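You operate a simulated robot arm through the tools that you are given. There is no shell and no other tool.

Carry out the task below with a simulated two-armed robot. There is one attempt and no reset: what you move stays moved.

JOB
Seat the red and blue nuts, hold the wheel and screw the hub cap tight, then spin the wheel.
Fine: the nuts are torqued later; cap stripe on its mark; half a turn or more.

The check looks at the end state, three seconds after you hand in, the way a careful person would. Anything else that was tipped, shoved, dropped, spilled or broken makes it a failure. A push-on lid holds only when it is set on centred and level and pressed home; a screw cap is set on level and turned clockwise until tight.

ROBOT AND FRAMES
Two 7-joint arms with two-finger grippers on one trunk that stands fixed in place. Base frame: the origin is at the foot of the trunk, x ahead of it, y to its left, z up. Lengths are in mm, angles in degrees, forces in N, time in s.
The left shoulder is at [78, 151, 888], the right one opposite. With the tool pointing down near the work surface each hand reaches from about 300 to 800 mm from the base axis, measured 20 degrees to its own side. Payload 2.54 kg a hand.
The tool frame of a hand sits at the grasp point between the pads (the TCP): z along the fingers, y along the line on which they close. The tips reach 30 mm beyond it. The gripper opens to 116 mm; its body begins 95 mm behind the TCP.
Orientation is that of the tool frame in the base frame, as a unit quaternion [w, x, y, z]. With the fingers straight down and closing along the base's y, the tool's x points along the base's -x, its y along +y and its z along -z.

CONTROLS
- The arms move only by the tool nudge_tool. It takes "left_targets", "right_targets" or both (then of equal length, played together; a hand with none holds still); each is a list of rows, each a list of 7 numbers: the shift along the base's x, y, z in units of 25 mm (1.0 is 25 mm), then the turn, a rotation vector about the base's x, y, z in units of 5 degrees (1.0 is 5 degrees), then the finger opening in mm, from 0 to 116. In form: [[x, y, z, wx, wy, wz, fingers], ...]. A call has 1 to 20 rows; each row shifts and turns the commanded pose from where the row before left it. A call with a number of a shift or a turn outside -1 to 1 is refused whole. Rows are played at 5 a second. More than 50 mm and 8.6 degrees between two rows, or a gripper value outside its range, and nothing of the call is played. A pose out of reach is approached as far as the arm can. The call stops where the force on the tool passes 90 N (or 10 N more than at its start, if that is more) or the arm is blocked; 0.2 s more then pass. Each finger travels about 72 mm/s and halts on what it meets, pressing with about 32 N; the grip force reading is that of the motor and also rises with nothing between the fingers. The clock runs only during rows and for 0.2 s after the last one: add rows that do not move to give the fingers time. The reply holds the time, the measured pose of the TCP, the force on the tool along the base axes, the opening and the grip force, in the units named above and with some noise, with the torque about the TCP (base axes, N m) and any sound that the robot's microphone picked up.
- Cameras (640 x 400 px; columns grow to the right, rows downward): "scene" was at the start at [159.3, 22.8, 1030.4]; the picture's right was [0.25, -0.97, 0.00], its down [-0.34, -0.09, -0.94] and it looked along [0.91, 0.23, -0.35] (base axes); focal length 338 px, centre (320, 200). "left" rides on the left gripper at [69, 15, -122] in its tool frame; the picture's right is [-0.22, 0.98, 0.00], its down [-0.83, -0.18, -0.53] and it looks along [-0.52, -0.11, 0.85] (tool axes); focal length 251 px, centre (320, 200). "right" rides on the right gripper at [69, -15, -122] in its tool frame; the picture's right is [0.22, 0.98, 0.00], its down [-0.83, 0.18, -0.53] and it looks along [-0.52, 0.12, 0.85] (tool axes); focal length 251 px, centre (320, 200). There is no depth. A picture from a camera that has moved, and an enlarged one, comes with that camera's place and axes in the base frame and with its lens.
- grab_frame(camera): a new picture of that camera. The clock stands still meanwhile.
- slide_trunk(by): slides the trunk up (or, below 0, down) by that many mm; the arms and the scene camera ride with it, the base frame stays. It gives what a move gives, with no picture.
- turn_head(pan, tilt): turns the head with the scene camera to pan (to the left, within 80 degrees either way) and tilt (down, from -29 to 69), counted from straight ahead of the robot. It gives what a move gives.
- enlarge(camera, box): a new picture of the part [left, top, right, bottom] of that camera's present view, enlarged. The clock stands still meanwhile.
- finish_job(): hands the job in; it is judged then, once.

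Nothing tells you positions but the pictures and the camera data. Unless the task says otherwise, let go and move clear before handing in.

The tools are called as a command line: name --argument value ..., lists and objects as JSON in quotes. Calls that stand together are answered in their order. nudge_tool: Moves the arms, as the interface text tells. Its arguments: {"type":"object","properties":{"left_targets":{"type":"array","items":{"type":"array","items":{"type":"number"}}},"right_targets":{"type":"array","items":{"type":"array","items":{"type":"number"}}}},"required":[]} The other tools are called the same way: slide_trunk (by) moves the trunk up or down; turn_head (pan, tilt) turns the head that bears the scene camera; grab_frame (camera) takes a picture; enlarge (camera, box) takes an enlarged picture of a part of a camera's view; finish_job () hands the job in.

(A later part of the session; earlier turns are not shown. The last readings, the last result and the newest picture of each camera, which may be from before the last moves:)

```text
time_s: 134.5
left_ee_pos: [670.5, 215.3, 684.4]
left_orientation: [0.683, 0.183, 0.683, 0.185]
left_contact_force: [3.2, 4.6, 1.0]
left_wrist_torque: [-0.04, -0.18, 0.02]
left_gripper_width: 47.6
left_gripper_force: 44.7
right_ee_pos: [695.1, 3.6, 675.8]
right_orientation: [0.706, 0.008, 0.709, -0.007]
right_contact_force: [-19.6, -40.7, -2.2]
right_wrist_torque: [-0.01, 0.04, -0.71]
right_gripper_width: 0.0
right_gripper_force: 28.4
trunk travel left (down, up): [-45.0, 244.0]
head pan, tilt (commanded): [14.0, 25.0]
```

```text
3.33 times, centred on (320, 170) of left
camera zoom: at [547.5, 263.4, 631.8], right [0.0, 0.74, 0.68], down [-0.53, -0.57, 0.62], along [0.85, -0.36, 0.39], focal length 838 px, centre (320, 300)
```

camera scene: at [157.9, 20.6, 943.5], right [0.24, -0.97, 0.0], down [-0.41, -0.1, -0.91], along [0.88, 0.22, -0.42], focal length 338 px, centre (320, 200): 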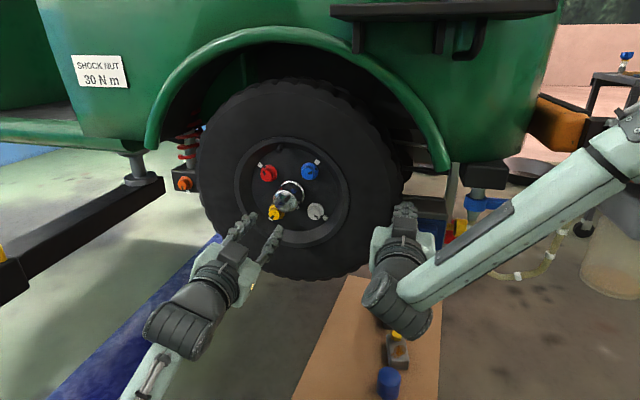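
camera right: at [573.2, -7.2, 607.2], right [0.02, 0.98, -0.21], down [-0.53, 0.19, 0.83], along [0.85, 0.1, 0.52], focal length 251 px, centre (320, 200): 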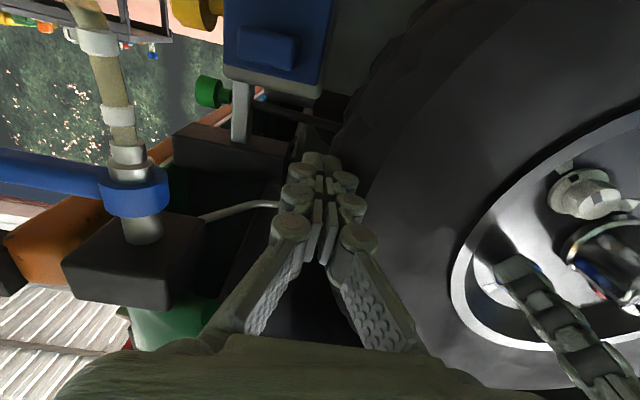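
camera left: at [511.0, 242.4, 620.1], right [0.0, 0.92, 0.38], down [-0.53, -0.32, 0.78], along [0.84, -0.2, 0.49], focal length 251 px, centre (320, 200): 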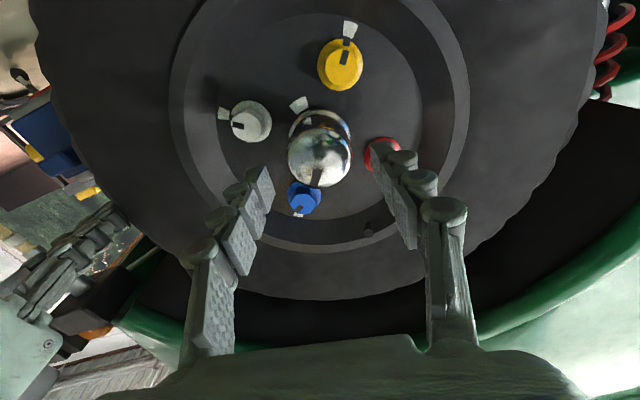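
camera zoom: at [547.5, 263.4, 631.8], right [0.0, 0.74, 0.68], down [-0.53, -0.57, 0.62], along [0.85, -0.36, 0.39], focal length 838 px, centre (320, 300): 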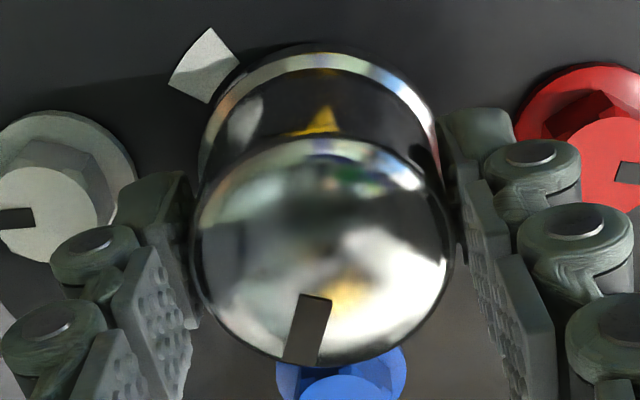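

The cap turns with the hand at very low force. I'll continue 80° more.

nudge_tool --left_targets '[[0, 0, 0, 1, 0, 0, 36], [0, 0, 0, 1, 0, 0, 36], [0, 0, 0, 1, 0, 0, 36], [0, 0, 0, 1, 0, 0, 36], [0, 0, 0, 1, 0, 0, 36], [0, 0, 0, 1, 0, 0, 36], [0, 0, 0, 1, 0, 0, 36], [0, 0, 0, 1, 0, 0, 36], [0, 0, 0, 0, 0, 0, 36]]'

nudge_tool --left_targets '[[0, 0, 0, 1, 0, 0, 36], [0, 0, 0, 1, 0, 0, 36], [0, 0, 0, 1, 0, 0, 36], [0, 0, 0, 1, 0, 0, 36], [0, 0, 0, 1, 0, 0, 36], [0, 0, 0, 1, 0, 0, 36], [0, 0, 0, 1, 0, 0, 36], [0, 0, 0, 1, 0, 0, 36], [0, 0, 0, 0, 0, 0, 36]]'

enlarge --camera "left" --box '[250, 110, 390, 230]'

enlarge --camera "scene" --box '[235, 130, 355, 230]'

```text
time_s: 136.5
left_ee_pos: [669.8, 215.9, 685.6]
left_orientation: [0.579, 0.406, 0.579, 0.407]
left_contact_force: [26.6, 11.0, 9.6]
left_wrist_torque: [-0.07, -0.2, 0.22]
left_gripper_width: 47.8
left_gripper_force: 45.0
right_ee_pos: [695.2, 3.8, 676.4]
right_orientation: [0.705, 0.007, 0.709, -0.006]
right_contact_force: [-22.3, -41.1, -1.9]
right_wrist_torque: [0.03, 0.03, -0.72]
right_gripper_width: 0.0
right_gripper_force: 28.7
trunk travel left (down, up): [-45.0, 244.0]
head pan, tilt (commanded): [14.0, 25.0]
```

```text
time_s: 138.5
left_ee_pos: [670.8, 215.2, 685.5]
left_orientation: [0.405, 0.579, 0.404, 0.581]
left_contact_force: [19.1, 9.1, 11.9]
left_wrist_torque: [-0.04, -0.31, 0.03]
left_gripper_width: 47.0
left_gripper_force: 44.6
right_ee_pos: [696.4, 3.7, 676.8]
right_orientation: [0.706, 0.007, 0.708, -0.007]
right_contact_force: [-17.0, -39.5, -2.1]
right_wrist_torque: [0.0, 0.03, -0.73]
right_gripper_width: 0.0
right_gripper_force: 28.0
trunk travel left (down, up): [-45.0, 244.0]
head pan, tilt (commanded): [14.0, 25.0]
```

```text
3.33 times, centred on (320, 170) of left
camera zoom: at [547.4, 275.3, 722.8], right [0.0, -0.54, 0.84], down [-0.53, -0.71, -0.46], along [0.85, -0.45, -0.28], focal length 838 px, centre (320, 300)
```

zoom: 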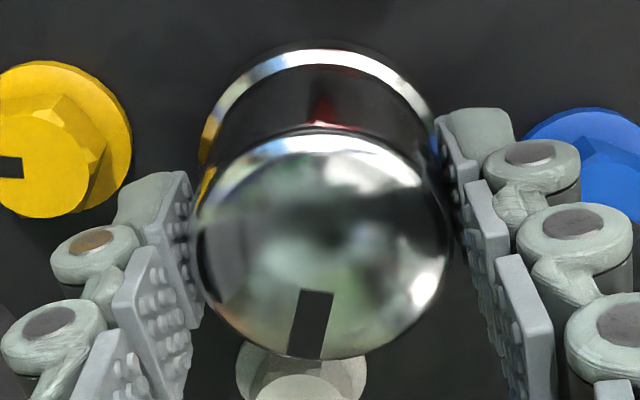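

```text
4.00 times, centred on (295, 180) of scene
camera zoom: at [157.9, 20.7, 943.6], right [0.24, -0.97, 0.0], down [-0.41, -0.1, -0.91], along [0.88, 0.22, -0.42], focal length 1353 px, centre (420, 280)
```

zoom: 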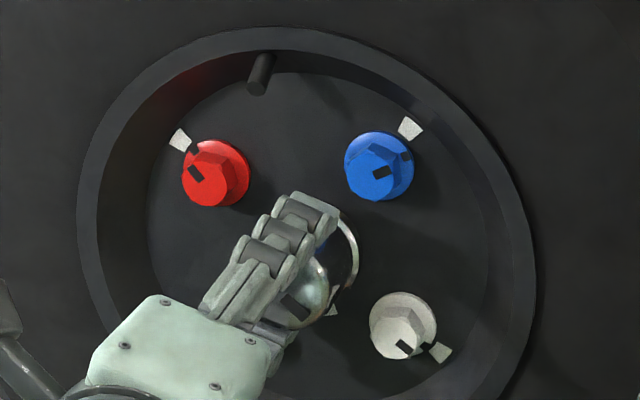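

Stripe is about 36° short of the mark, with the cap drawing in. I'll turn 25° more, then step finely.

nudge_tool --left_targets '[[0.04, 0, 0, 1, 0, 0, 36], [0, 0, 0, 1, 0, 0, 36], [0, 0, 0, 1, 0, 0, 36], [0, 0, 0, 1, 0, 0, 36], [0, 0, 0, 1, 0, 0, 36], [0, 0, 0, 0, 0, 0, 36]]'

enlarge --camera "left" --box '[250, 110, 390, 230]'

enlarge --camera "scene" --box '[270, 180, 330, 220]'

```text
time_s: 139.9
left_ee_pos: [671.5, 214.5, 684.5]
left_orientation: [0.27, 0.653, 0.269, 0.655]
left_contact_force: [0.3, 8.1, 13.4]
left_wrist_torque: [-0.03, -0.18, 0.03]
left_gripper_width: 47.2
left_gripper_force: 45.1
right_ee_pos: [694.9, 4.8, 676.9]
right_orientation: [0.706, 0.007, 0.708, -0.007]
right_contact_force: [-9.5, -37.4, -2.5]
right_wrist_torque: [-0.03, 0.03, -0.79]
right_gripper_width: 0.2
right_gripper_force: 28.3
trunk travel left (down, up): [-45.0, 244.0]
head pan, tilt (commanded): [14.0, 25.0]
```

```text
3.33 times, centred on (320, 170) of left
camera zoom: at [547.9, 253.3, 744.5], right [0.0, -0.84, 0.54], down [-0.53, -0.45, -0.72], along [0.85, -0.29, -0.45], focal length 838 px, centre (320, 300)
```

zoom: 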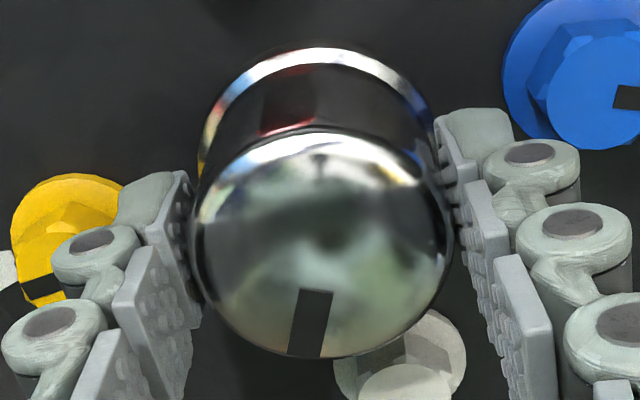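

```text
10.00 times, centred on (300, 200) of scene
camera zoom: at [157.3, 20.7, 943.7], right [0.24, -0.97, 0.0], down [-0.41, -0.1, -0.91], along [0.88, 0.22, -0.42], focal length 3382 px, centre (520, 200)
```

zoom: 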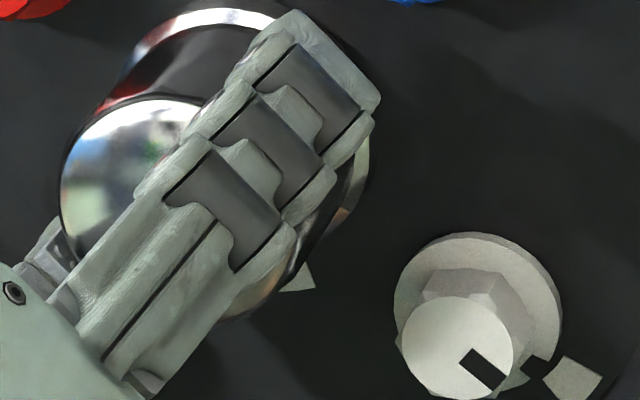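

Stripe ≈246°, so about 13° is left. I'll go in fine steps now.

nudge_tool --left_targets '[[0, 0, 0, 0.8, 0, 0, 36], [0, 0, 0, 0, 0, 0, 36]]'

nudge_tool --left_targets '[[0, 0, 0, 0.8, 0, 0, 36], [0, 0, 0, 0, 0, 0, 36]]'

enlarge --camera "left" --box '[250, 110, 390, 230]'

```text
time_s: 140.5
left_ee_pos: [670.3, 215.7, 685.7]
left_orientation: [0.247, 0.661, 0.247, 0.664]
left_contact_force: [0.5, 8.2, 12.6]
left_wrist_torque: [0.01, -0.5, 0.31]
left_gripper_width: 47.5
left_gripper_force: 45.9
right_ee_pos: [695.4, 5.3, 677.2]
right_orientation: [0.706, 0.007, 0.708, -0.007]
right_contact_force: [-10.3, -37.8, -1.2]
right_wrist_torque: [-0.03, 0.04, -0.81]
right_gripper_width: 0.0
right_gripper_force: 28.2
trunk travel left (down, up): [-45.0, 244.0]
head pan, tilt (commanded): [14.0, 25.0]
```

```text
time_s: 141.1
left_ee_pos: [671.7, 215.4, 685.6]
left_orientation: [0.223, 0.67, 0.223, 0.672]
left_contact_force: [1.7, 7.3, 14.8]
left_wrist_torque: [0.0, -0.32, 0.05]
left_gripper_width: 47.1
left_gripper_force: 44.6
right_ee_pos: [694.9, 4.2, 677.8]
right_orientation: [0.706, 0.007, 0.708, -0.006]
right_contact_force: [-10.7, -36.9, -2.8]
right_wrist_torque: [-0.06, 0.07, -0.77]
right_gripper_width: 0.0
right_gripper_force: 28.6
trunk travel left (down, up): [-45.0, 244.0]
head pan, tilt (commanded): [14.0, 25.0]
```

```text
3.33 times, centred on (320, 170) of left
camera zoom: at [548.0, 244.7, 749.2], right [0.0, -0.91, 0.41], down [-0.53, -0.35, -0.77], along [0.85, -0.22, -0.48], focal length 838 px, centre (320, 300)
```

zoom: 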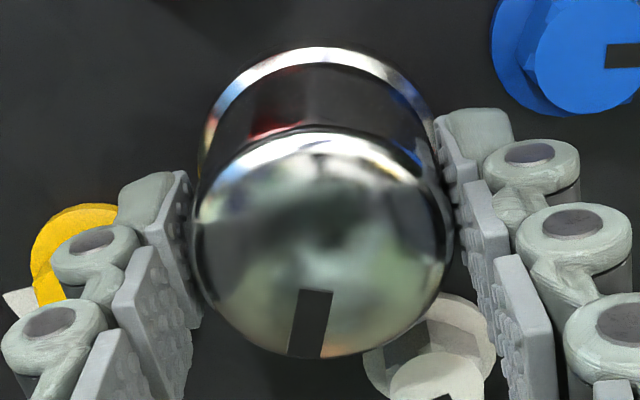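

nudge_tool --left_targets '[[0, 0, 0, 0.8, 0, 0, 36], [0, 0, 0, 0, 0, 0, 36]]'

enlarge --camera "left" --box '[250, 110, 390, 230]'

enlarge --camera "scene" --box '[270, 180, 330, 220]'

grab_frame --camera "right"

```text
time_s: 141.7
left_ee_pos: [671.0, 215.4, 685.0]
left_orientation: [0.201, 0.677, 0.199, 0.679]
left_contact_force: [0.4, 8.0, 13.6]
left_wrist_torque: [-0.04, -0.25, 0.03]
left_gripper_width: 47.3
left_gripper_force: 44.8
right_ee_pos: [694.9, 3.3, 677.4]
right_orientation: [0.705, 0.007, 0.709, -0.006]
right_contact_force: [-12.6, -37.9, -1.6]
right_wrist_torque: [-0.03, 0.06, -0.75]
right_gripper_width: 0.0
right_gripper_force: 28.4
trunk travel left (down, up): [-45.0, 244.0]
head pan, tilt (commanded): [14.0, 25.0]
```

```text
3.33 times, centred on (320, 170) of left
camera zoom: at [548.1, 240.1, 751.1], right [0.0, -0.94, 0.35], down [-0.53, -0.3, -0.79], along [0.85, -0.19, -0.5], focal length 838 px, centre (320, 300)
```

zoom: 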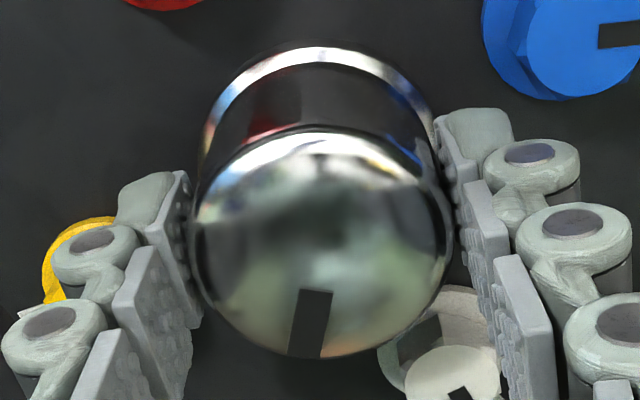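

```text
10.00 times, centred on (300, 200) of scene
camera zoom: at [157.1, 20.7, 943.7], right [0.24, -0.97, 0.0], down [-0.41, -0.1, -0.91], along [0.88, 0.22, -0.42], focal length 3382 px, centre (520, 200)
```

zoom: 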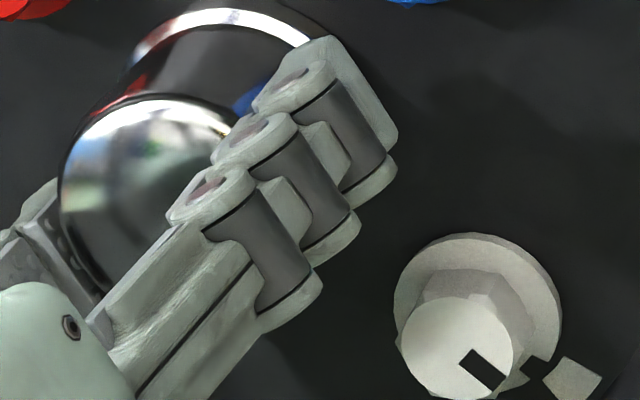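

```text
taken
camera right: at [572.8, -6.6, 608.4], right [0.02, 0.98, -0.21], down [-0.53, 0.19, 0.83], along [0.85, 0.1, 0.52], focal length 251 px, centre (320, 200)
```

right: 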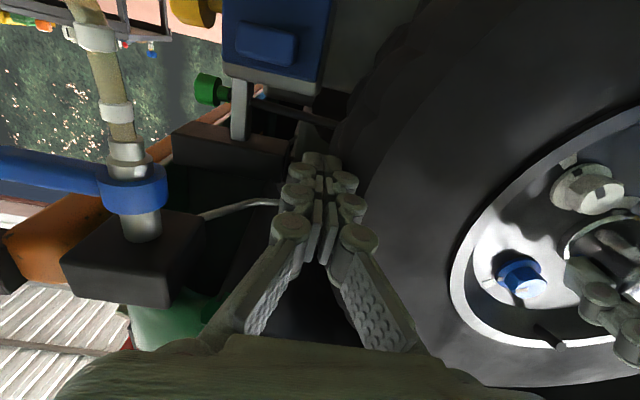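

By my estimate the stripe is now at the mark (258–260°). I'll release the cap, back off, and roll back to view the stripe and mark from below.

nudge_tool --left_targets '[[0, 0, 0, 0, 0, 0, 58], [0, 0, 0, 0, 0, 0, 58], [0, 0, 0, 0, 0, 0, 58], [-0.5, 0, 0, 0, 0, 0, 60], [-0.5, 0, 0, 0, 0, 0, 62], [-0.4, 0, 0, 0, 0, 0, 62], [0, 0, 0, -1, 0, 0, 62], [0, 0, 0, -1, 0, 0, 62], [0, 0, 0, -1, 0, 0, 62], [0, 0, 0, -1, 0, 0, 62], [0, 0, 0, -1, 0, 0, 62], [0, 0, 0, -1, 0, 0, 62], [0, 0, 0, -1, 0, 0, 62], [0, 0, 0, -1, 0, 0, 62], [0, 0, 0, -1, 0, 0, 62], [0, 0, 0, -1, 0, 0, 62], [0, 0, 0, -1, 0, 0, 62], [0, 0, 0, -1, 0, 0, 62], [0, 0, 0, -1, 0, 0, 62], [0, 0, 0, -1, 0, 0, 62]]'

nudge_tool --left_targets '[[0, 0, 0, -1, 0, 0, 62], [0, 0, 0, -1, 0, 0, 62], [0, 0, 0, -1, 0, 0, 62], [0, 0, 0, -1, 0, 0, 62], [0, 0, 0, -1, 0, 0, 62], [0, 0, 0, -1, 0, 0, 62], [0, 0, 0, -1, 0, 0, 62], [0, 0, 0, -1, 0, 0, 62], [0, 0, 0, -1, 0, 0, 62], [0, 0, 0, -1, 0, 0, 62], [0, 0, 0, -1, 0, 0, 62], [0, 0, 0, -1, 0, 0, 62], [0, 0, 0, -1, 0, 0, 62], [0, 0, 0, 0, 0, 0, 62]]'

enlarge --camera "left" --box '[250, 80, 390, 200]'

enlarge --camera "scene" --box '[235, 130, 355, 230]'

```text
time_s: 145.9
left_ee_pos: [636.7, 213.9, 684.3]
left_orientation: [0.554, 0.44, 0.553, 0.441]
left_contact_force: [0.5, -0.8, 0.0]
left_wrist_torque: [0.0, 0.0, 0.02]
left_gripper_width: 61.8
left_gripper_force: 0.0
right_ee_pos: [696.0, 3.5, 676.5]
right_orientation: [0.706, 0.008, 0.709, -0.007]
right_contact_force: [-20.6, -39.0, -1.5]
right_wrist_torque: [0.04, -0.02, -0.75]
right_gripper_width: 0.1
right_gripper_force: 28.9
trunk travel left (down, up): [-45.0, 244.0]
head pan, tilt (commanded): [14.0, 25.0]
```

```text
time_s: 148.9
left_ee_pos: [635.8, 214.3, 682.5]
left_orientation: [0.704, 0.073, 0.703, 0.074]
left_contact_force: [0.0, 0.3, 0.4]
left_wrist_torque: [-0.02, 0.05, 0.0]
left_gripper_width: 62.1
left_gripper_force: 0.0
right_ee_pos: [695.8, 4.3, 675.9]
right_orientation: [0.706, 0.007, 0.709, -0.006]
right_contact_force: [-18.0, -39.5, -1.3]
right_wrist_torque: [0.01, 0.0, -0.69]
right_gripper_width: 0.0
right_gripper_force: 28.6
trunk travel left (down, up): [-45.0, 244.0]
head pan, tilt (commanded): [14.0, 25.0]
```

```text
3.33 times, centred on (320, 140) of left
camera zoom: at [513.3, 244.2, 618.9], right [0.0, 0.91, 0.41], down [-0.53, -0.35, 0.77], along [0.84, -0.22, 0.49], focal length 838 px, centre (320, 400)
```

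zoom: 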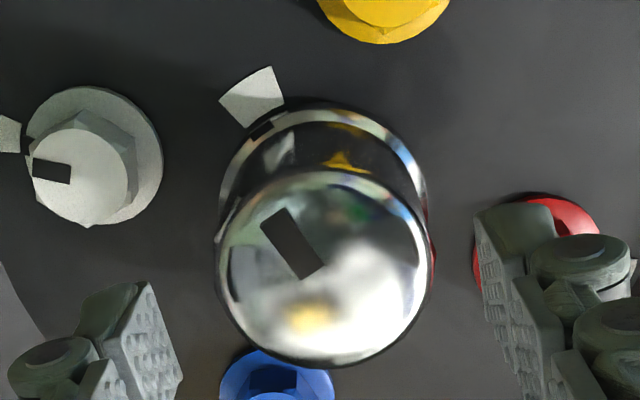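

```text
4.00 times, centred on (295, 180) of scene
camera zoom: at [157.8, 20.6, 943.5], right [0.24, -0.97, 0.0], down [-0.41, -0.1, -0.91], along [0.88, 0.22, -0.42], focal length 1353 px, centre (420, 280)
```

zoom: 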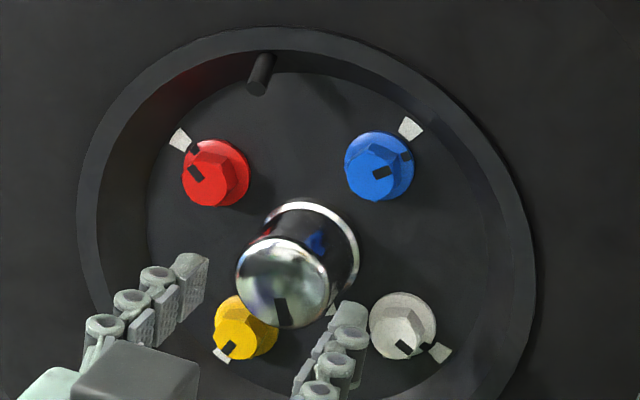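

The cap's base notch is now right beside the white mark. I'll zoom in to measure the remaining offset.

enlarge --camera "left" --box '[288, 92, 338, 127]'

enlarge --camera "left" --box '[280, 95, 360, 165]'

enlarge --camera "scene" --box '[285, 190, 335, 220]'

```text
11.43 times, centred on (313, 110) of left
camera zoom: at [513.3, 244.2, 618.9], right [0.0, 0.91, 0.41], down [-0.53, -0.35, 0.77], along [0.84, -0.22, 0.49], focal length 2874 px, centre (400, 1234)
```

zoom: 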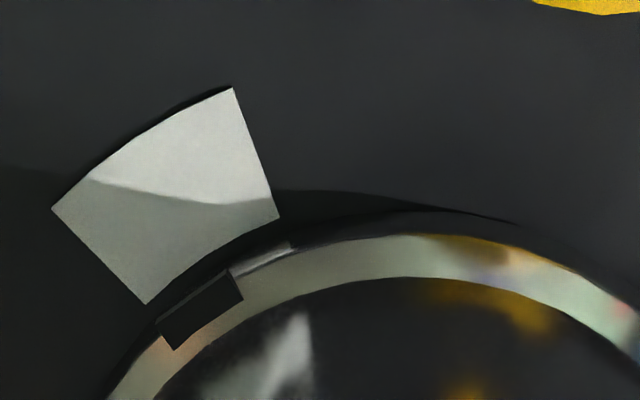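

```text
5.71 times, centred on (320, 130) of left
camera zoom: at [513.3, 244.2, 618.9], right [0.0, 0.91, 0.41], down [-0.53, -0.35, 0.77], along [0.84, -0.22, 0.49], focal length 1437 px, centre (320, 600)
```

zoom: 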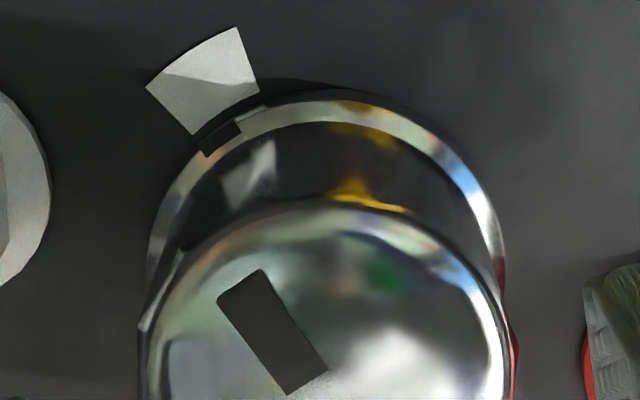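

```text
12.80 times, centred on (310, 205) of scene
camera zoom: at [157.8, 20.6, 943.5], right [0.24, -0.97, 0.0], down [-0.41, -0.1, -0.91], along [0.88, 0.22, -0.42], focal length 4328 px, centre (448, 136)
```

zoom: 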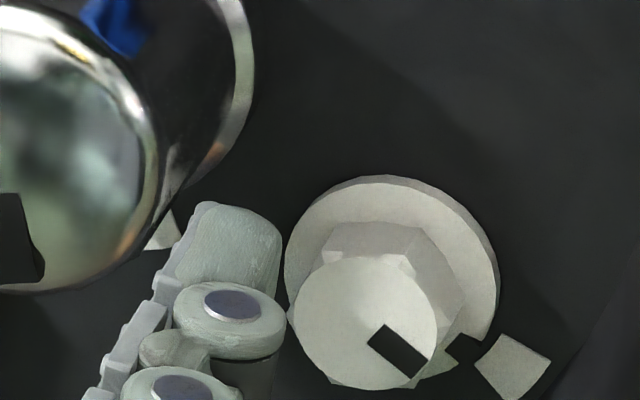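

The cap notch is about 4° short of the mark's centre line. I'll regrip here, turn the last few degrees, and feel for tightness.

nudge_tool --left_targets '[[0.5, 0.03, 0.07, 0, 0, 0, 60], [0.5, 0, 0, 0, 0, 0, 58], [0.4, 0, 0, 0, 0, 0, 58], [0, 0, 0, 0, 0, 0, 58], [0, 0, 0, 0, 0, 0, 46], [0, 0, 0, 0, 0, 0, 36], [0, 0, 0, 0, 0, 0, 36], [0, 0, 0, 0, 0, 0, 36]]'

nudge_tool --left_targets '[[0, 0, 0, 0.4, 0, 0, 36], [0, 0, 0, 0, 0, 0, 36]]'

nudge_tool --left_targets '[[0, 0, 0, 0.4, 0, 0, 36], [0, 0, 0, 0, 0, 0, 36], [0, 0, 0, 0, 0, 0, 36]]'

enlarge --camera "left" --box '[270, 90, 370, 180]'

```text
time_s: 150.7
left_ee_pos: [670.6, 214.7, 686.0]
left_orientation: [0.704, 0.075, 0.703, 0.075]
left_contact_force: [-0.7, -4.3, -1.3]
left_wrist_torque: [0.03, 0.02, -0.13]
left_gripper_width: 47.4
left_gripper_force: 45.1
right_ee_pos: [695.7, 4.9, 676.5]
right_orientation: [0.706, 0.007, 0.708, -0.006]
right_contact_force: [-18.0, -39.7, -1.1]
right_wrist_torque: [0.04, 0.0, -0.75]
right_gripper_width: 0.1
right_gripper_force: 28.8
trunk travel left (down, up): [-45.0, 244.0]
head pan, tilt (commanded): [14.0, 25.0]
```

```text
time_s: 151.3
left_ee_pos: [672.0, 215.0, 684.6]
left_orientation: [0.702, 0.086, 0.701, 0.087]
left_contact_force: [-5.4, -5.4, -0.4]
left_wrist_torque: [-0.04, -0.07, -0.23]
left_gripper_width: 47.4
left_gripper_force: 44.5
right_ee_pos: [694.7, 4.7, 677.1]
right_orientation: [0.706, 0.007, 0.708, -0.007]
right_contact_force: [-16.0, -39.0, -1.4]
right_wrist_torque: [0.05, 0.04, -0.73]
right_gripper_width: 0.1
right_gripper_force: 28.9
trunk travel left (down, up): [-45.0, 244.0]
head pan, tilt (commanded): [14.0, 25.0]
```

```text
time_s: 152.1
left_ee_pos: [671.5, 213.9, 685.1]
left_orientation: [0.701, 0.1, 0.7, 0.098]
left_contact_force: [-7.0, -10.4, -0.3]
left_wrist_torque: [0.02, -0.05, -0.31]
left_gripper_width: 47.5
left_gripper_force: 45.3
right_ee_pos: [695.7, 4.6, 677.8]
right_orientation: [0.706, 0.007, 0.708, -0.006]
right_contact_force: [-14.8, -40.1, -1.2]
right_wrist_torque: [-0.01, -0.02, -0.74]
right_gripper_width: 0.1
right_gripper_force: 28.0
trunk travel left (down, up): [-45.0, 244.0]
head pan, tilt (commanded): [14.0, 25.0]
```

```text
4.44 times, centred on (320, 135) of left
camera zoom: at [548.2, 248.9, 623.7], right [0.0, 0.88, 0.48], down [-0.54, -0.4, 0.74], along [0.84, -0.26, 0.47], focal length 1118 px, centre (320, 489)
```

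zoom: 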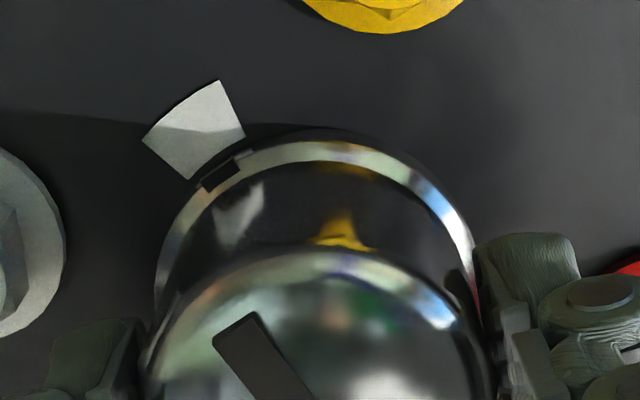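

enlarge --camera "left" --box '[275, 100, 325, 140]'

```text
10.00 times, centred on (300, 120) of left
camera zoom: at [548.2, 248.9, 623.7], right [0.0, 0.88, 0.48], down [-0.54, -0.4, 0.74], along [0.84, -0.26, 0.47], focal length 2514 px, centre (520, 1000)
```

zoom: 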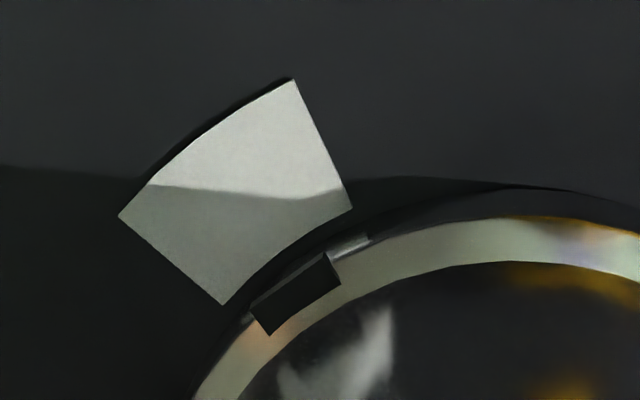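

The notch is now within about 1° of the mark's centre. I'll nudge it 4° further for snugness (still well inside the mark) and check the feel.

nudge_tool --left_targets '[[0, 0, 0, 0.4, 0, 0, 36], [0, 0, 0, 0, 0, 0, 36]]'

nudge_tool --left_targets '[[0, 0, 0, 0.4, 0, 0, 36], [0, 0, 0, 0, 0, 0, 36], [0, 0, 0, 0, 0, 0, 36]]'

enlarge --camera "left" --box '[275, 100, 325, 140]'

```text
time_s: 152.7
left_ee_pos: [671.2, 214.1, 686.7]
left_orientation: [0.699, 0.111, 0.698, 0.112]
left_contact_force: [-4.1, -12.0, -1.5]
left_wrist_torque: [-0.02, -0.18, -0.43]
left_gripper_width: 47.7
left_gripper_force: 45.4
right_ee_pos: [696.0, 4.6, 677.0]
right_orientation: [0.706, 0.007, 0.709, -0.006]
right_contact_force: [-16.1, -38.0, -1.8]
right_wrist_torque: [0.01, 0.01, -0.74]
right_gripper_width: 0.0
right_gripper_force: 28.4
trunk travel left (down, up): [-45.0, 244.0]
head pan, tilt (commanded): [14.0, 25.0]
```

```text
time_s: 153.5
left_ee_pos: [671.3, 215.4, 687.1]
left_orientation: [0.697, 0.123, 0.696, 0.123]
left_contact_force: [0.7, -13.1, 0.3]
left_wrist_torque: [0.0, -0.07, -0.4]
left_gripper_width: 47.1
left_gripper_force: 45.0
right_ee_pos: [694.2, 4.0, 677.9]
right_orientation: [0.705, 0.008, 0.709, -0.006]
right_contact_force: [-17.9, -38.2, -1.6]
right_wrist_torque: [0.02, 0.05, -0.72]
right_gripper_width: 0.0
right_gripper_force: 28.3
trunk travel left (down, up): [-45.0, 244.0]
head pan, tilt (commanded): [14.0, 25.0]
```

```text
10.00 times, centred on (300, 120) of left
camera zoom: at [548.2, 253.1, 626.2], right [0.0, 0.84, 0.54], down [-0.54, -0.45, 0.71], along [0.84, -0.29, 0.45], focal length 2514 px, centre (520, 1000)
```

zoom: 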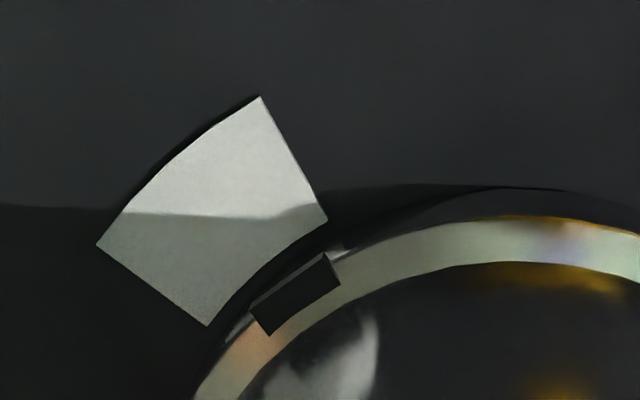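

The notch is about 4° past the mark's centre and well within it, and the grip was steady. I'll release the cap, back the left hand straight out, and verify.

nudge_tool --left_targets '[[0, 0, 0, 0, 0, 0, 58], [0, 0, 0, 0, 0, 0, 58], [0, 0, 0, 0, 0, 0, 60], [-0.5, 0, 0, 0, 0, 0, 62], [-0.5, 0, 0, 0, 0, 0, 62], [-0.5, 0, 0, -0.8, 0, 0, 62], [0, 0, 0, -0.8, 0, 0, 62], [0, 0, 0, 0, 0, 0, 62]]'

enlarge --camera "left" --box '[285, 85, 345, 125]'

enlarge --camera "left" --box '[200, 0, 440, 180]'

enlarge --camera "scene" --box '[235, 130, 355, 230]'

```text
time_s: 155.3
left_ee_pos: [632.8, 214.6, 686.1]
left_orientation: [0.704, 0.074, 0.703, 0.074]
left_contact_force: [-0.1, -0.2, 0.1]
left_wrist_torque: [-0.02, 0.03, 0.0]
left_gripper_width: 62.0
left_gripper_force: 0.2
right_ee_pos: [695.5, 4.5, 676.3]
right_orientation: [0.706, 0.008, 0.708, -0.007]
right_contact_force: [-18.8, -39.6, -1.2]
right_wrist_torque: [0.08, -0.02, -0.68]
right_gripper_width: 0.0
right_gripper_force: 28.6
trunk travel left (down, up): [-45.0, 244.0]
head pan, tilt (commanded): [14.0, 25.0]
```

```text
10.00 times, centred on (315, 105) of left
camera zoom: at [510.2, 245.0, 621.3], right [0.0, 0.91, 0.41], down [-0.53, -0.35, 0.77], along [0.84, -0.22, 0.49], focal length 2514 px, centre (370, 1150)
```

zoom: 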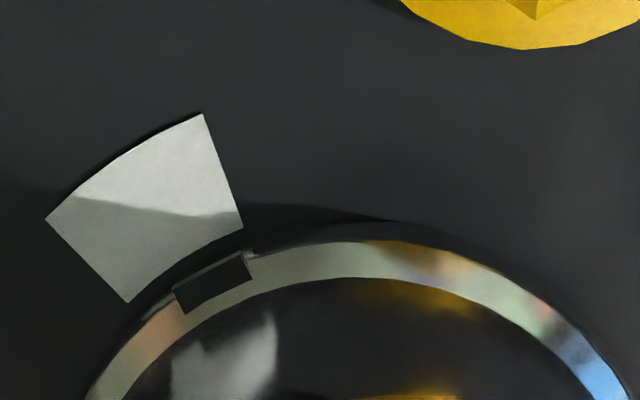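

```text
2.22 times, centred on (320, 90) of left
camera zoom: at [510.2, 245.0, 621.3], right [0.0, 0.91, 0.41], down [-0.53, -0.35, 0.77], along [0.84, -0.22, 0.49], focal length 559 px, centre (320, 444)
```

zoom: 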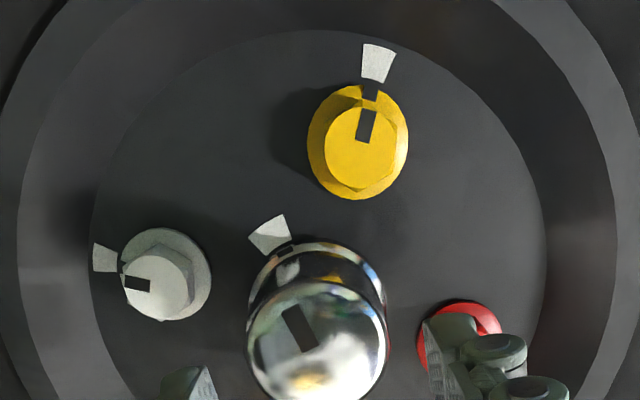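

```text
4.00 times, centred on (295, 180) of scene
camera zoom: at [157.8, 20.6, 943.5], right [0.24, -0.97, 0.0], down [-0.41, -0.1, -0.91], along [0.88, 0.22, -0.42], focal length 1353 px, centre (420, 280)
```

zoom: 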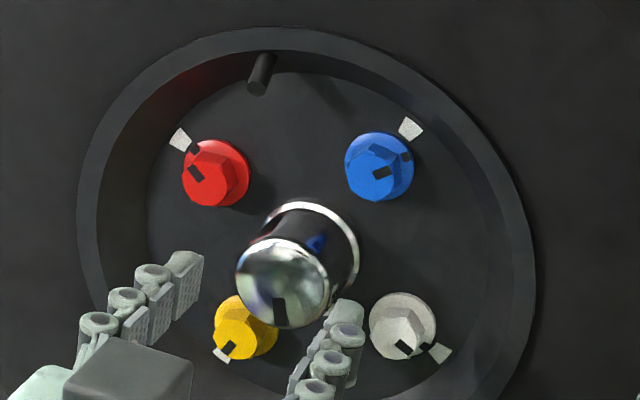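

Both nuts and the cap are done and the marks look right. Now for the spin: I'll retract the left hand well clear first, then use the right hand's grip on the tread to drive the wheel.

nudge_tool --left_targets '[[-0.8, 0, 0, 0, 0, 0, 62], [-0.8, 0, 0, 0, 0, 0, 62], [-0.8, 0, 0, 0, 0, 0, 62], [0, 0, 0, 0, 0, 0, 62]]'

nudge_tool --right_targets '[[0, 0.06, -1, 0, 0, 0, 0], [0, 0.18, -1, 0, 0, 0, 0], [0, 0.32, -1, 0, 0, 0, 0], [0, 0, 0, 0, 0, 0, 0]]'

grab_frame --camera "scene"

grab_frame --camera "left"

```text
time_s: 156.3
left_ee_pos: [573.5, 215.1, 685.9]
left_orientation: [0.704, 0.074, 0.703, 0.075]
left_contact_force: [-1.0, -0.7, -0.1]
left_wrist_torque: [-0.04, 0.01, -0.01]
left_gripper_width: 62.1
left_gripper_force: 0.0
right_ee_pos: [694.9, 4.1, 676.2]
right_orientation: [0.706, 0.007, 0.708, -0.007]
right_contact_force: [-18.7, -39.7, -1.1]
right_wrist_torque: [0.04, -0.01, -0.71]
right_gripper_width: 0.0
right_gripper_force: 28.6
trunk travel left (down, up): [-45.0, 244.0]
head pan, tilt (commanded): [14.0, 25.0]
```

```text
time_s: 157.3
left_ee_pos: [574.7, 214.9, 682.7]
left_orientation: [0.703, 0.074, 0.703, 0.073]
left_contact_force: [-0.2, -0.4, 0.0]
left_wrist_torque: [0.0, -0.04, 0.0]
left_gripper_width: 62.2
left_gripper_force: 0.0
right_ee_pos: [694.7, 18.8, 599.8]
right_orientation: [0.701, 0.009, 0.713, -0.009]
right_contact_force: [-19.7, -37.7, -15.7]
right_wrist_torque: [0.23, 0.18, -0.72]
right_gripper_width: 0.0
right_gripper_force: 29.5
trunk travel left (down, up): [-45.0, 244.0]
head pan, tilt (commanded): [14.0, 25.0]
```

```text
taken
camera scene: at [159.1, 21.0, 943.2], right [0.24, -0.97, 0.0], down [-0.41, -0.1, -0.91], along [0.88, 0.22, -0.42], focal length 338 px, centre (320, 200)
```

scene: 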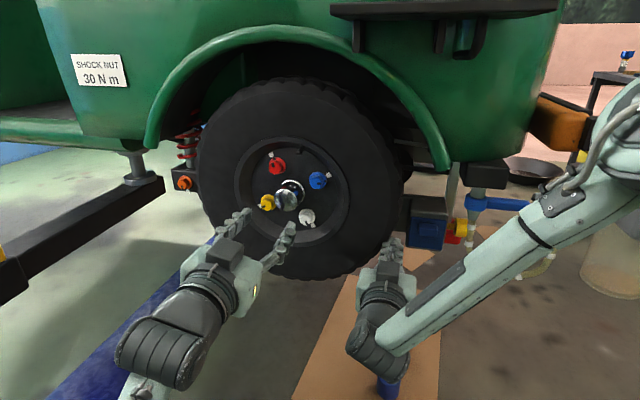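

```text
taken
camera left: at [451.1, 244.8, 619.6], right [0.0, 0.91, 0.41], down [-0.53, -0.35, 0.77], along [0.85, -0.22, 0.49], focal length 251 px, centre (320, 200)
```

left: 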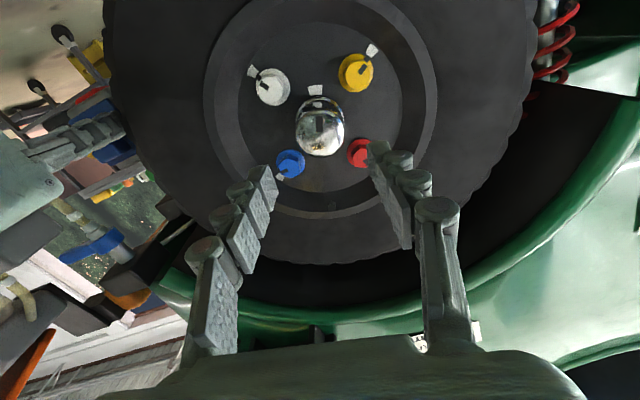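

The wheel follows the right hand by friction and turned about 20°. I'll do a full stroke: lift off, go back up, press, and sweep down along the tread.

nudge_tool --right_targets '[[0, -1, 0, 0, 0, 0, 0], [0, -0.4, 0.4, 0, 0, 0, 0], [0, 0, 1, 0, 0, 0, 0], [0, 0, 1, 0, 0, 0, 0], [0, 0, 1, 0, 0, 0, 0], [0, 0, 1, 0, 0, 0, 0], [0, 0, 0, 0, 0, 0, 0]]'

grab_frame --camera "right"

grab_frame --camera "scene"

```text
time_s: 158.9
left_ee_pos: [572.8, 215.6, 684.4]
left_orientation: [0.704, 0.074, 0.703, 0.074]
left_contact_force: [-0.1, 0.1, -0.1]
left_wrist_torque: [-0.01, 0.0, 0.0]
left_gripper_width: 61.8
left_gripper_force: 0.1
right_ee_pos: [688.1, 8.3, 725.8]
right_orientation: [0.706, 0.001, 0.708, 0.0]
right_contact_force: [-4.7, -13.2, 2.5]
right_wrist_torque: [-0.11, -0.02, -0.27]
right_gripper_width: 0.4
right_gripper_force: 29.0
right hand out of reach, approached as far as the arm can: row 1, 2
trunk travel left (down, up): [-45.0, 244.0]
head pan, tilt (commanded): [14.0, 25.0]
```

```text
taken
camera right: at [566.6, -4.8, 656.7], right [0.0, 0.98, -0.21], down [-0.53, 0.18, 0.83], along [0.85, 0.11, 0.52], focal length 251 px, centre (320, 200)
```

right: 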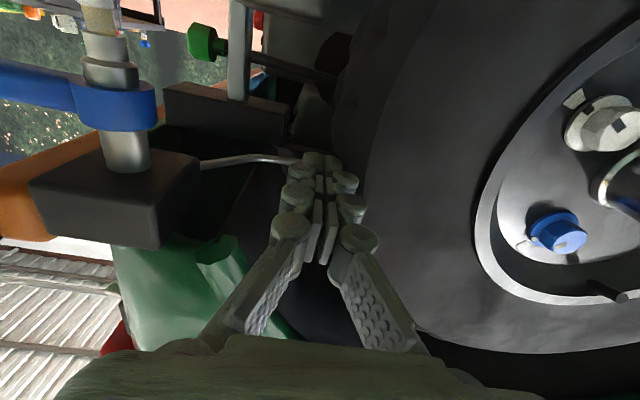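

```text
taken
camera scene: at [158.2, 21.6, 943.3], right [0.24, -0.97, 0.0], down [-0.41, -0.1, -0.91], along [0.88, 0.22, -0.42], focal length 338 px, centre (320, 200)
```

scene: 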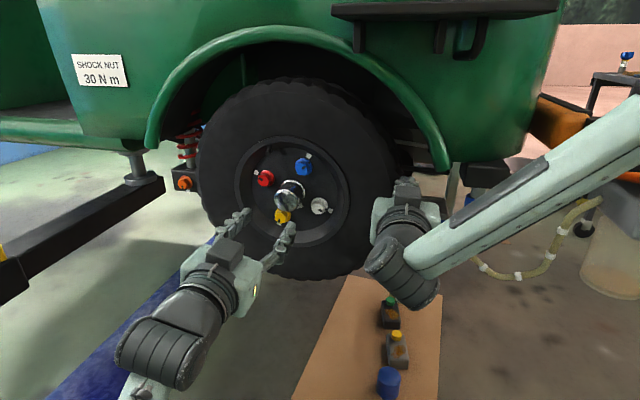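

The right hand couldn't lift off at the low end, so it dragged the wheel back. I'll retract the right hand completely and use the left hand instead: closed fingertips pressed lightly on the tyre sidewall, sweeping an arc.

nudge_tool --right_targets '[[0, -0.6, 0, 0, 0, 0, 0], [-0.4, -0.6, 0, 0, 0, 0, 0], [-1, 0, 0, 0, 0, 0, 0], [-1, 0, 0, 0, 0, 0, 0], [-1, 0, 0, 0, 0, 0, 0], [0, 0, 0, 0, 0, 0, 0]]' --left_targets '[[0, 0.6, -0.5, 0, 0, 0, 50], [0, 0.6, -1, 0, 0, 0, 35], [0, 0.6, -1, 0, 0, 0, 20], [0, 0.6, -1, 0, 0, 0, 0], [0, 0.6, -1, 0, 0, 0, 0], [0, 0, 0, 0, 0, 0, 0]]'

grab_frame --camera "scene"

grab_frame --camera "left"

```text
time_s: 160.3
left_ee_pos: [573.9, 292.4, 571.7]
left_orientation: [0.703, 0.073, 0.703, 0.075]
left_contact_force: [0.8, -0.2, 0.0]
left_wrist_torque: [-0.01, -0.03, -0.01]
left_gripper_width: 0.3
left_gripper_force: 29.5
right_ee_pos: [605.2, -20.3, 725.5]
right_orientation: [0.706, 0.003, 0.708, -0.002]
right_contact_force: [-1.0, -0.6, -0.5]
right_wrist_torque: [0.02, 0.0, -0.02]
right_gripper_width: 0.1
right_gripper_force: 28.2
trunk travel left (down, up): [-45.0, 244.0]
head pan, tilt (commanded): [14.0, 25.0]
```

```text
taken
camera scene: at [158.5, 22.2, 943.3], right [0.24, -0.97, 0.0], down [-0.41, -0.1, -0.91], along [0.88, 0.22, -0.42], focal length 338 px, centre (320, 200)
```

scene: 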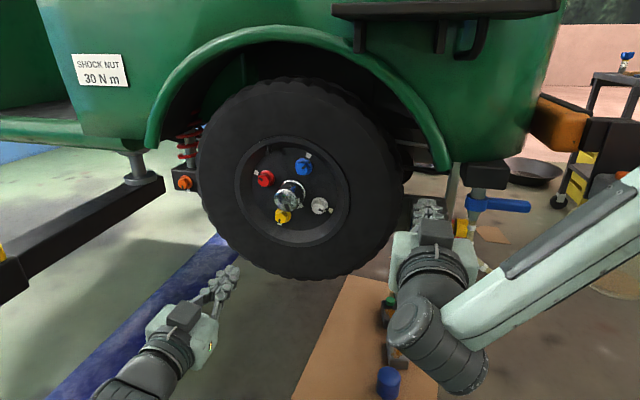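

```text
taken
camera left: at [451.3, 321.2, 507.2], right [0.0, 0.91, 0.41], down [-0.53, -0.35, 0.77], along [0.85, -0.22, 0.49], focal length 251 px, centre (320, 200)
```

left: 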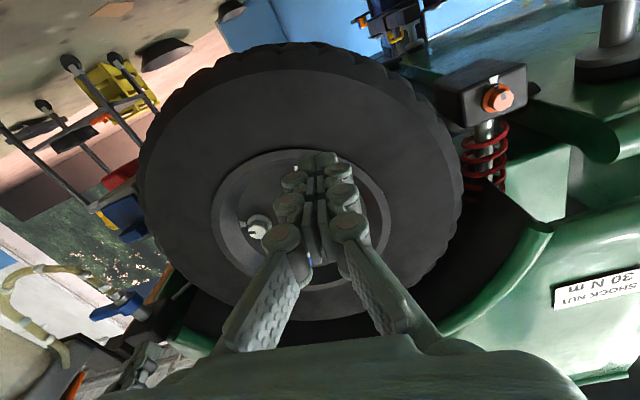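

Right hand is clear. The left hand is closed near the lower-left of the tyre; I'll advance toward the sidewall.

nudge_tool --left_targets '[[1, 0.28, -0.44, 0, 0, 0, 0], [1, 0, 0, 0, 0, 0, 0], [1, 0, 0, 0, 0, 0, 0], [0, 0, 0, 0, 0, 0, 0]]'

nudge_tool --left_targets '[[0.2, 0, 0, 0, 0, 0, 0], [0.2, 0, 0, 0, 0, 0, 0], [0, 0, 0, 0, 0, 0, 0]]'

grab_frame --camera "left"

```text
time_s: 161.3
left_ee_pos: [650.2, 298.6, 560.5]
left_orientation: [0.703, 0.073, 0.703, 0.073]
left_contact_force: [-0.4, -0.6, -0.2]
left_wrist_torque: [0.04, -0.03, -0.01]
left_gripper_width: 0.2
left_gripper_force: 28.7
right_ee_pos: [604.0, -22.2, 724.6]
right_orientation: [0.705, 0.002, 0.709, -0.001]
right_contact_force: [-0.2, 0.5, 0.6]
right_wrist_torque: [0.01, -0.01, -0.01]
right_gripper_width: 0.0
right_gripper_force: 28.5
trunk travel left (down, up): [-45.0, 244.0]
head pan, tilt (commanded): [14.0, 25.0]
```

```text
time_s: 162.1
left_ee_pos: [659.1, 297.6, 561.0]
left_orientation: [0.703, 0.073, 0.703, 0.074]
left_contact_force: [0.2, 0.0, -0.3]
left_wrist_torque: [-0.01, 0.0, 0.0]
left_gripper_width: 0.3
left_gripper_force: 28.4
right_ee_pos: [604.7, -21.8, 723.8]
right_orientation: [0.706, 0.002, 0.708, -0.002]
right_contact_force: [-1.0, 1.6, 0.4]
right_wrist_torque: [-0.02, 0.01, -0.01]
right_gripper_width: 0.0
right_gripper_force: 28.8
trunk travel left (down, up): [-45.0, 244.0]
head pan, tilt (commanded): [14.0, 25.0]
```

```text
taken
camera left: at [536.6, 327.8, 496.6], right [0.0, 0.91, 0.41], down [-0.53, -0.35, 0.77], along [0.85, -0.22, 0.49], focal length 251 px, centre (320, 200)
```

left: 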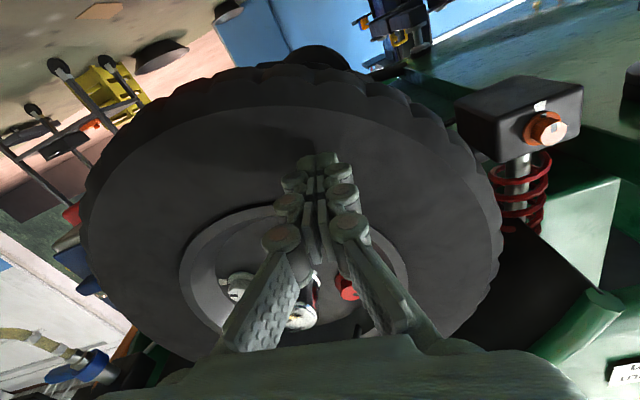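

nudge_tool --left_targets '[[0.12, 0, 0, 0, 0, 0, 0], [0.12, 0, 0, 0, 0, 0, 0], [0, 0, 0, 0, 0, 0, 0]]'

```text
time_s: 162.9
left_ee_pos: [665.7, 299.4, 560.9]
left_orientation: [0.704, 0.073, 0.703, 0.073]
left_contact_force: [1.5, 0.2, 1.1]
left_wrist_torque: [0.0, -0.01, 0.0]
left_gripper_width: 0.0
left_gripper_force: 29.3
right_ee_pos: [603.7, -20.9, 724.3]
right_orientation: [0.705, 0.003, 0.709, -0.002]
right_contact_force: [0.2, 0.6, 0.6]
right_wrist_torque: [-0.01, 0.01, 0.0]
right_gripper_width: 0.1
right_gripper_force: 28.8
trunk travel left (down, up): [-45.0, 244.0]
head pan, tilt (commanded): [14.0, 25.0]
```

nudge_tool --left_targets '[[0.12, 0, 0, 0, 0, 0, 0], [0.08, 0, 0, 0, 0, 0, 0], [0, 0, 0, 0, 0, 0, 0]]'

```text
time_s: 163.7
left_ee_pos: [667.7, 299.0, 561.7]
left_orientation: [0.703, 0.073, 0.703, 0.074]
left_contact_force: [-73.3, 0.2, -0.9]
left_wrist_torque: [0.13, -0.27, -0.07]
left_gripper_width: 6.2
left_gripper_force: 28.9
right_ee_pos: [604.0, -20.8, 724.6]
right_orientation: [0.707, 0.002, 0.707, -0.001]
right_contact_force: [-0.2, 0.9, 0.7]
right_wrist_torque: [0.0, -0.01, 0.01]
right_gripper_width: 0.0
right_gripper_force: 28.7
trunk travel left (down, up): [-45.0, 244.0]
head pan, tilt (commanded): [14.0, 25.0]
```

Contact is found at about x=667, but pressing too hard. I'll ease off to a light press and sweep a short arc clockwise to see that the wheel follows.

nudge_tool --left_targets '[[-0.08, 0, 0, 0, 0, 0, 0], [0, 0.736, 0.588, 0, 0, 0, 0], [0, 0.636, 0.692, 0, 0, 0, 0], [0, 0.52, 0.788, 0, 0, 0, 0], [0, 0, 0, 0, 0, 0, 0]]'

grab_frame --camera "scene"

```text
time_s: 164.9
left_ee_pos: [667.4, 344.3, 611.6]
left_orientation: [0.702, 0.075, 0.704, 0.071]
left_contact_force: [-16.1, -4.1, -1.8]
left_wrist_torque: [0.15, -0.1, -0.09]
left_gripper_width: 6.2
left_gripper_force: 28.7
right_ee_pos: [605.3, -21.4, 725.2]
right_orientation: [0.706, 0.002, 0.708, -0.001]
right_contact_force: [0.1, 0.3, -0.3]
right_wrist_torque: [0.01, 0.02, 0.0]
right_gripper_width: 0.0
right_gripper_force: 28.6
trunk travel left (down, up): [-45.0, 244.0]
head pan, tilt (commanded): [14.0, 25.0]
```

```text
taken
camera scene: at [158.3, 22.2, 943.2], right [0.24, -0.97, 0.0], down [-0.41, -0.1, -0.91], along [0.88, 0.22, -0.42], focal length 338 px, centre (320, 200)
```

scene: 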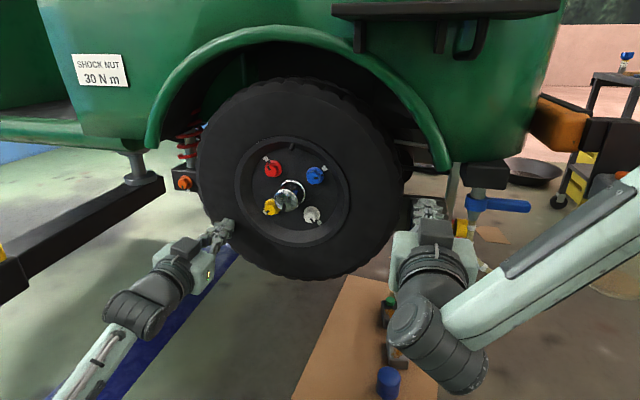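

The wheel follows the hand. I'll continue the arc clockwise.

nudge_tool --left_targets '[[0.02, 0.392, 0.856, 0, 0, 0, 0], [0, 0.248, 0.908, 0, 0, 0, 0], [0, 0.108, 0.936, 0, 0, 0, 0], [0, -0.04, 0.94, 0, 0, 0, 0], [0, 0, 0, 0, 0, 0, 0]]'

nudge_tool --left_targets '[[0, -0.188, 0.92, 0, 0, 0, 0], [0, -0.332, 0.884, 0, 0, 0, 0], [0, -0.46, 0.82, 0, 0, 0, 0], [0, 0, 0, 0, 0, 0, 0]]'

grab_frame --camera "scene"

```text
time_s: 166.1
left_ee_pos: [668.2, 363.7, 704.4]
left_orientation: [0.703, 0.073, 0.703, 0.073]
left_contact_force: [-6.2, 1.0, 0.6]
left_wrist_torque: [-0.08, -0.07, -0.04]
left_gripper_width: 0.2
left_gripper_force: 28.7
right_ee_pos: [604.7, -21.1, 725.1]
right_orientation: [0.706, 0.002, 0.709, -0.001]
right_contact_force: [-0.5, 0.5, 0.1]
right_wrist_torque: [-0.02, 0.01, -0.04]
right_gripper_width: 0.0
right_gripper_force: 28.6
trunk travel left (down, up): [-45.0, 244.0]
head pan, tilt (commanded): [14.0, 25.0]
```

```text
time_s: 167.1
left_ee_pos: [668.5, 339.7, 770.6]
left_orientation: [0.704, 0.073, 0.703, 0.074]
left_contact_force: [-6.6, 2.3, 1.6]
left_wrist_torque: [0.0, -0.07, 0.0]
left_gripper_width: 0.0
left_gripper_force: 28.5
right_ee_pos: [605.6, -22.8, 726.0]
right_orientation: [0.706, 0.003, 0.708, -0.002]
right_contact_force: [0.3, -0.1, 0.4]
right_wrist_torque: [-0.02, 0.02, 0.01]
right_gripper_width: 0.0
right_gripper_force: 28.8
trunk travel left (down, up): [-45.0, 244.0]
head pan, tilt (commanded): [14.0, 25.0]
```

```text
taken
camera scene: at [158.1, 22.2, 943.5], right [0.24, -0.97, 0.0], down [-0.41, -0.1, -0.91], along [0.88, 0.22, -0.42], focal length 338 px, centre (320, 200)
```

scene: 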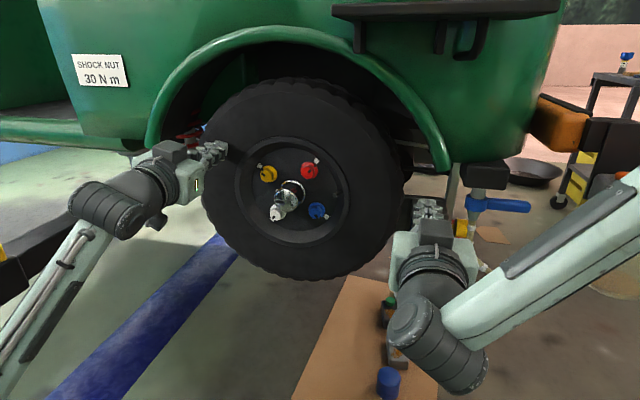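

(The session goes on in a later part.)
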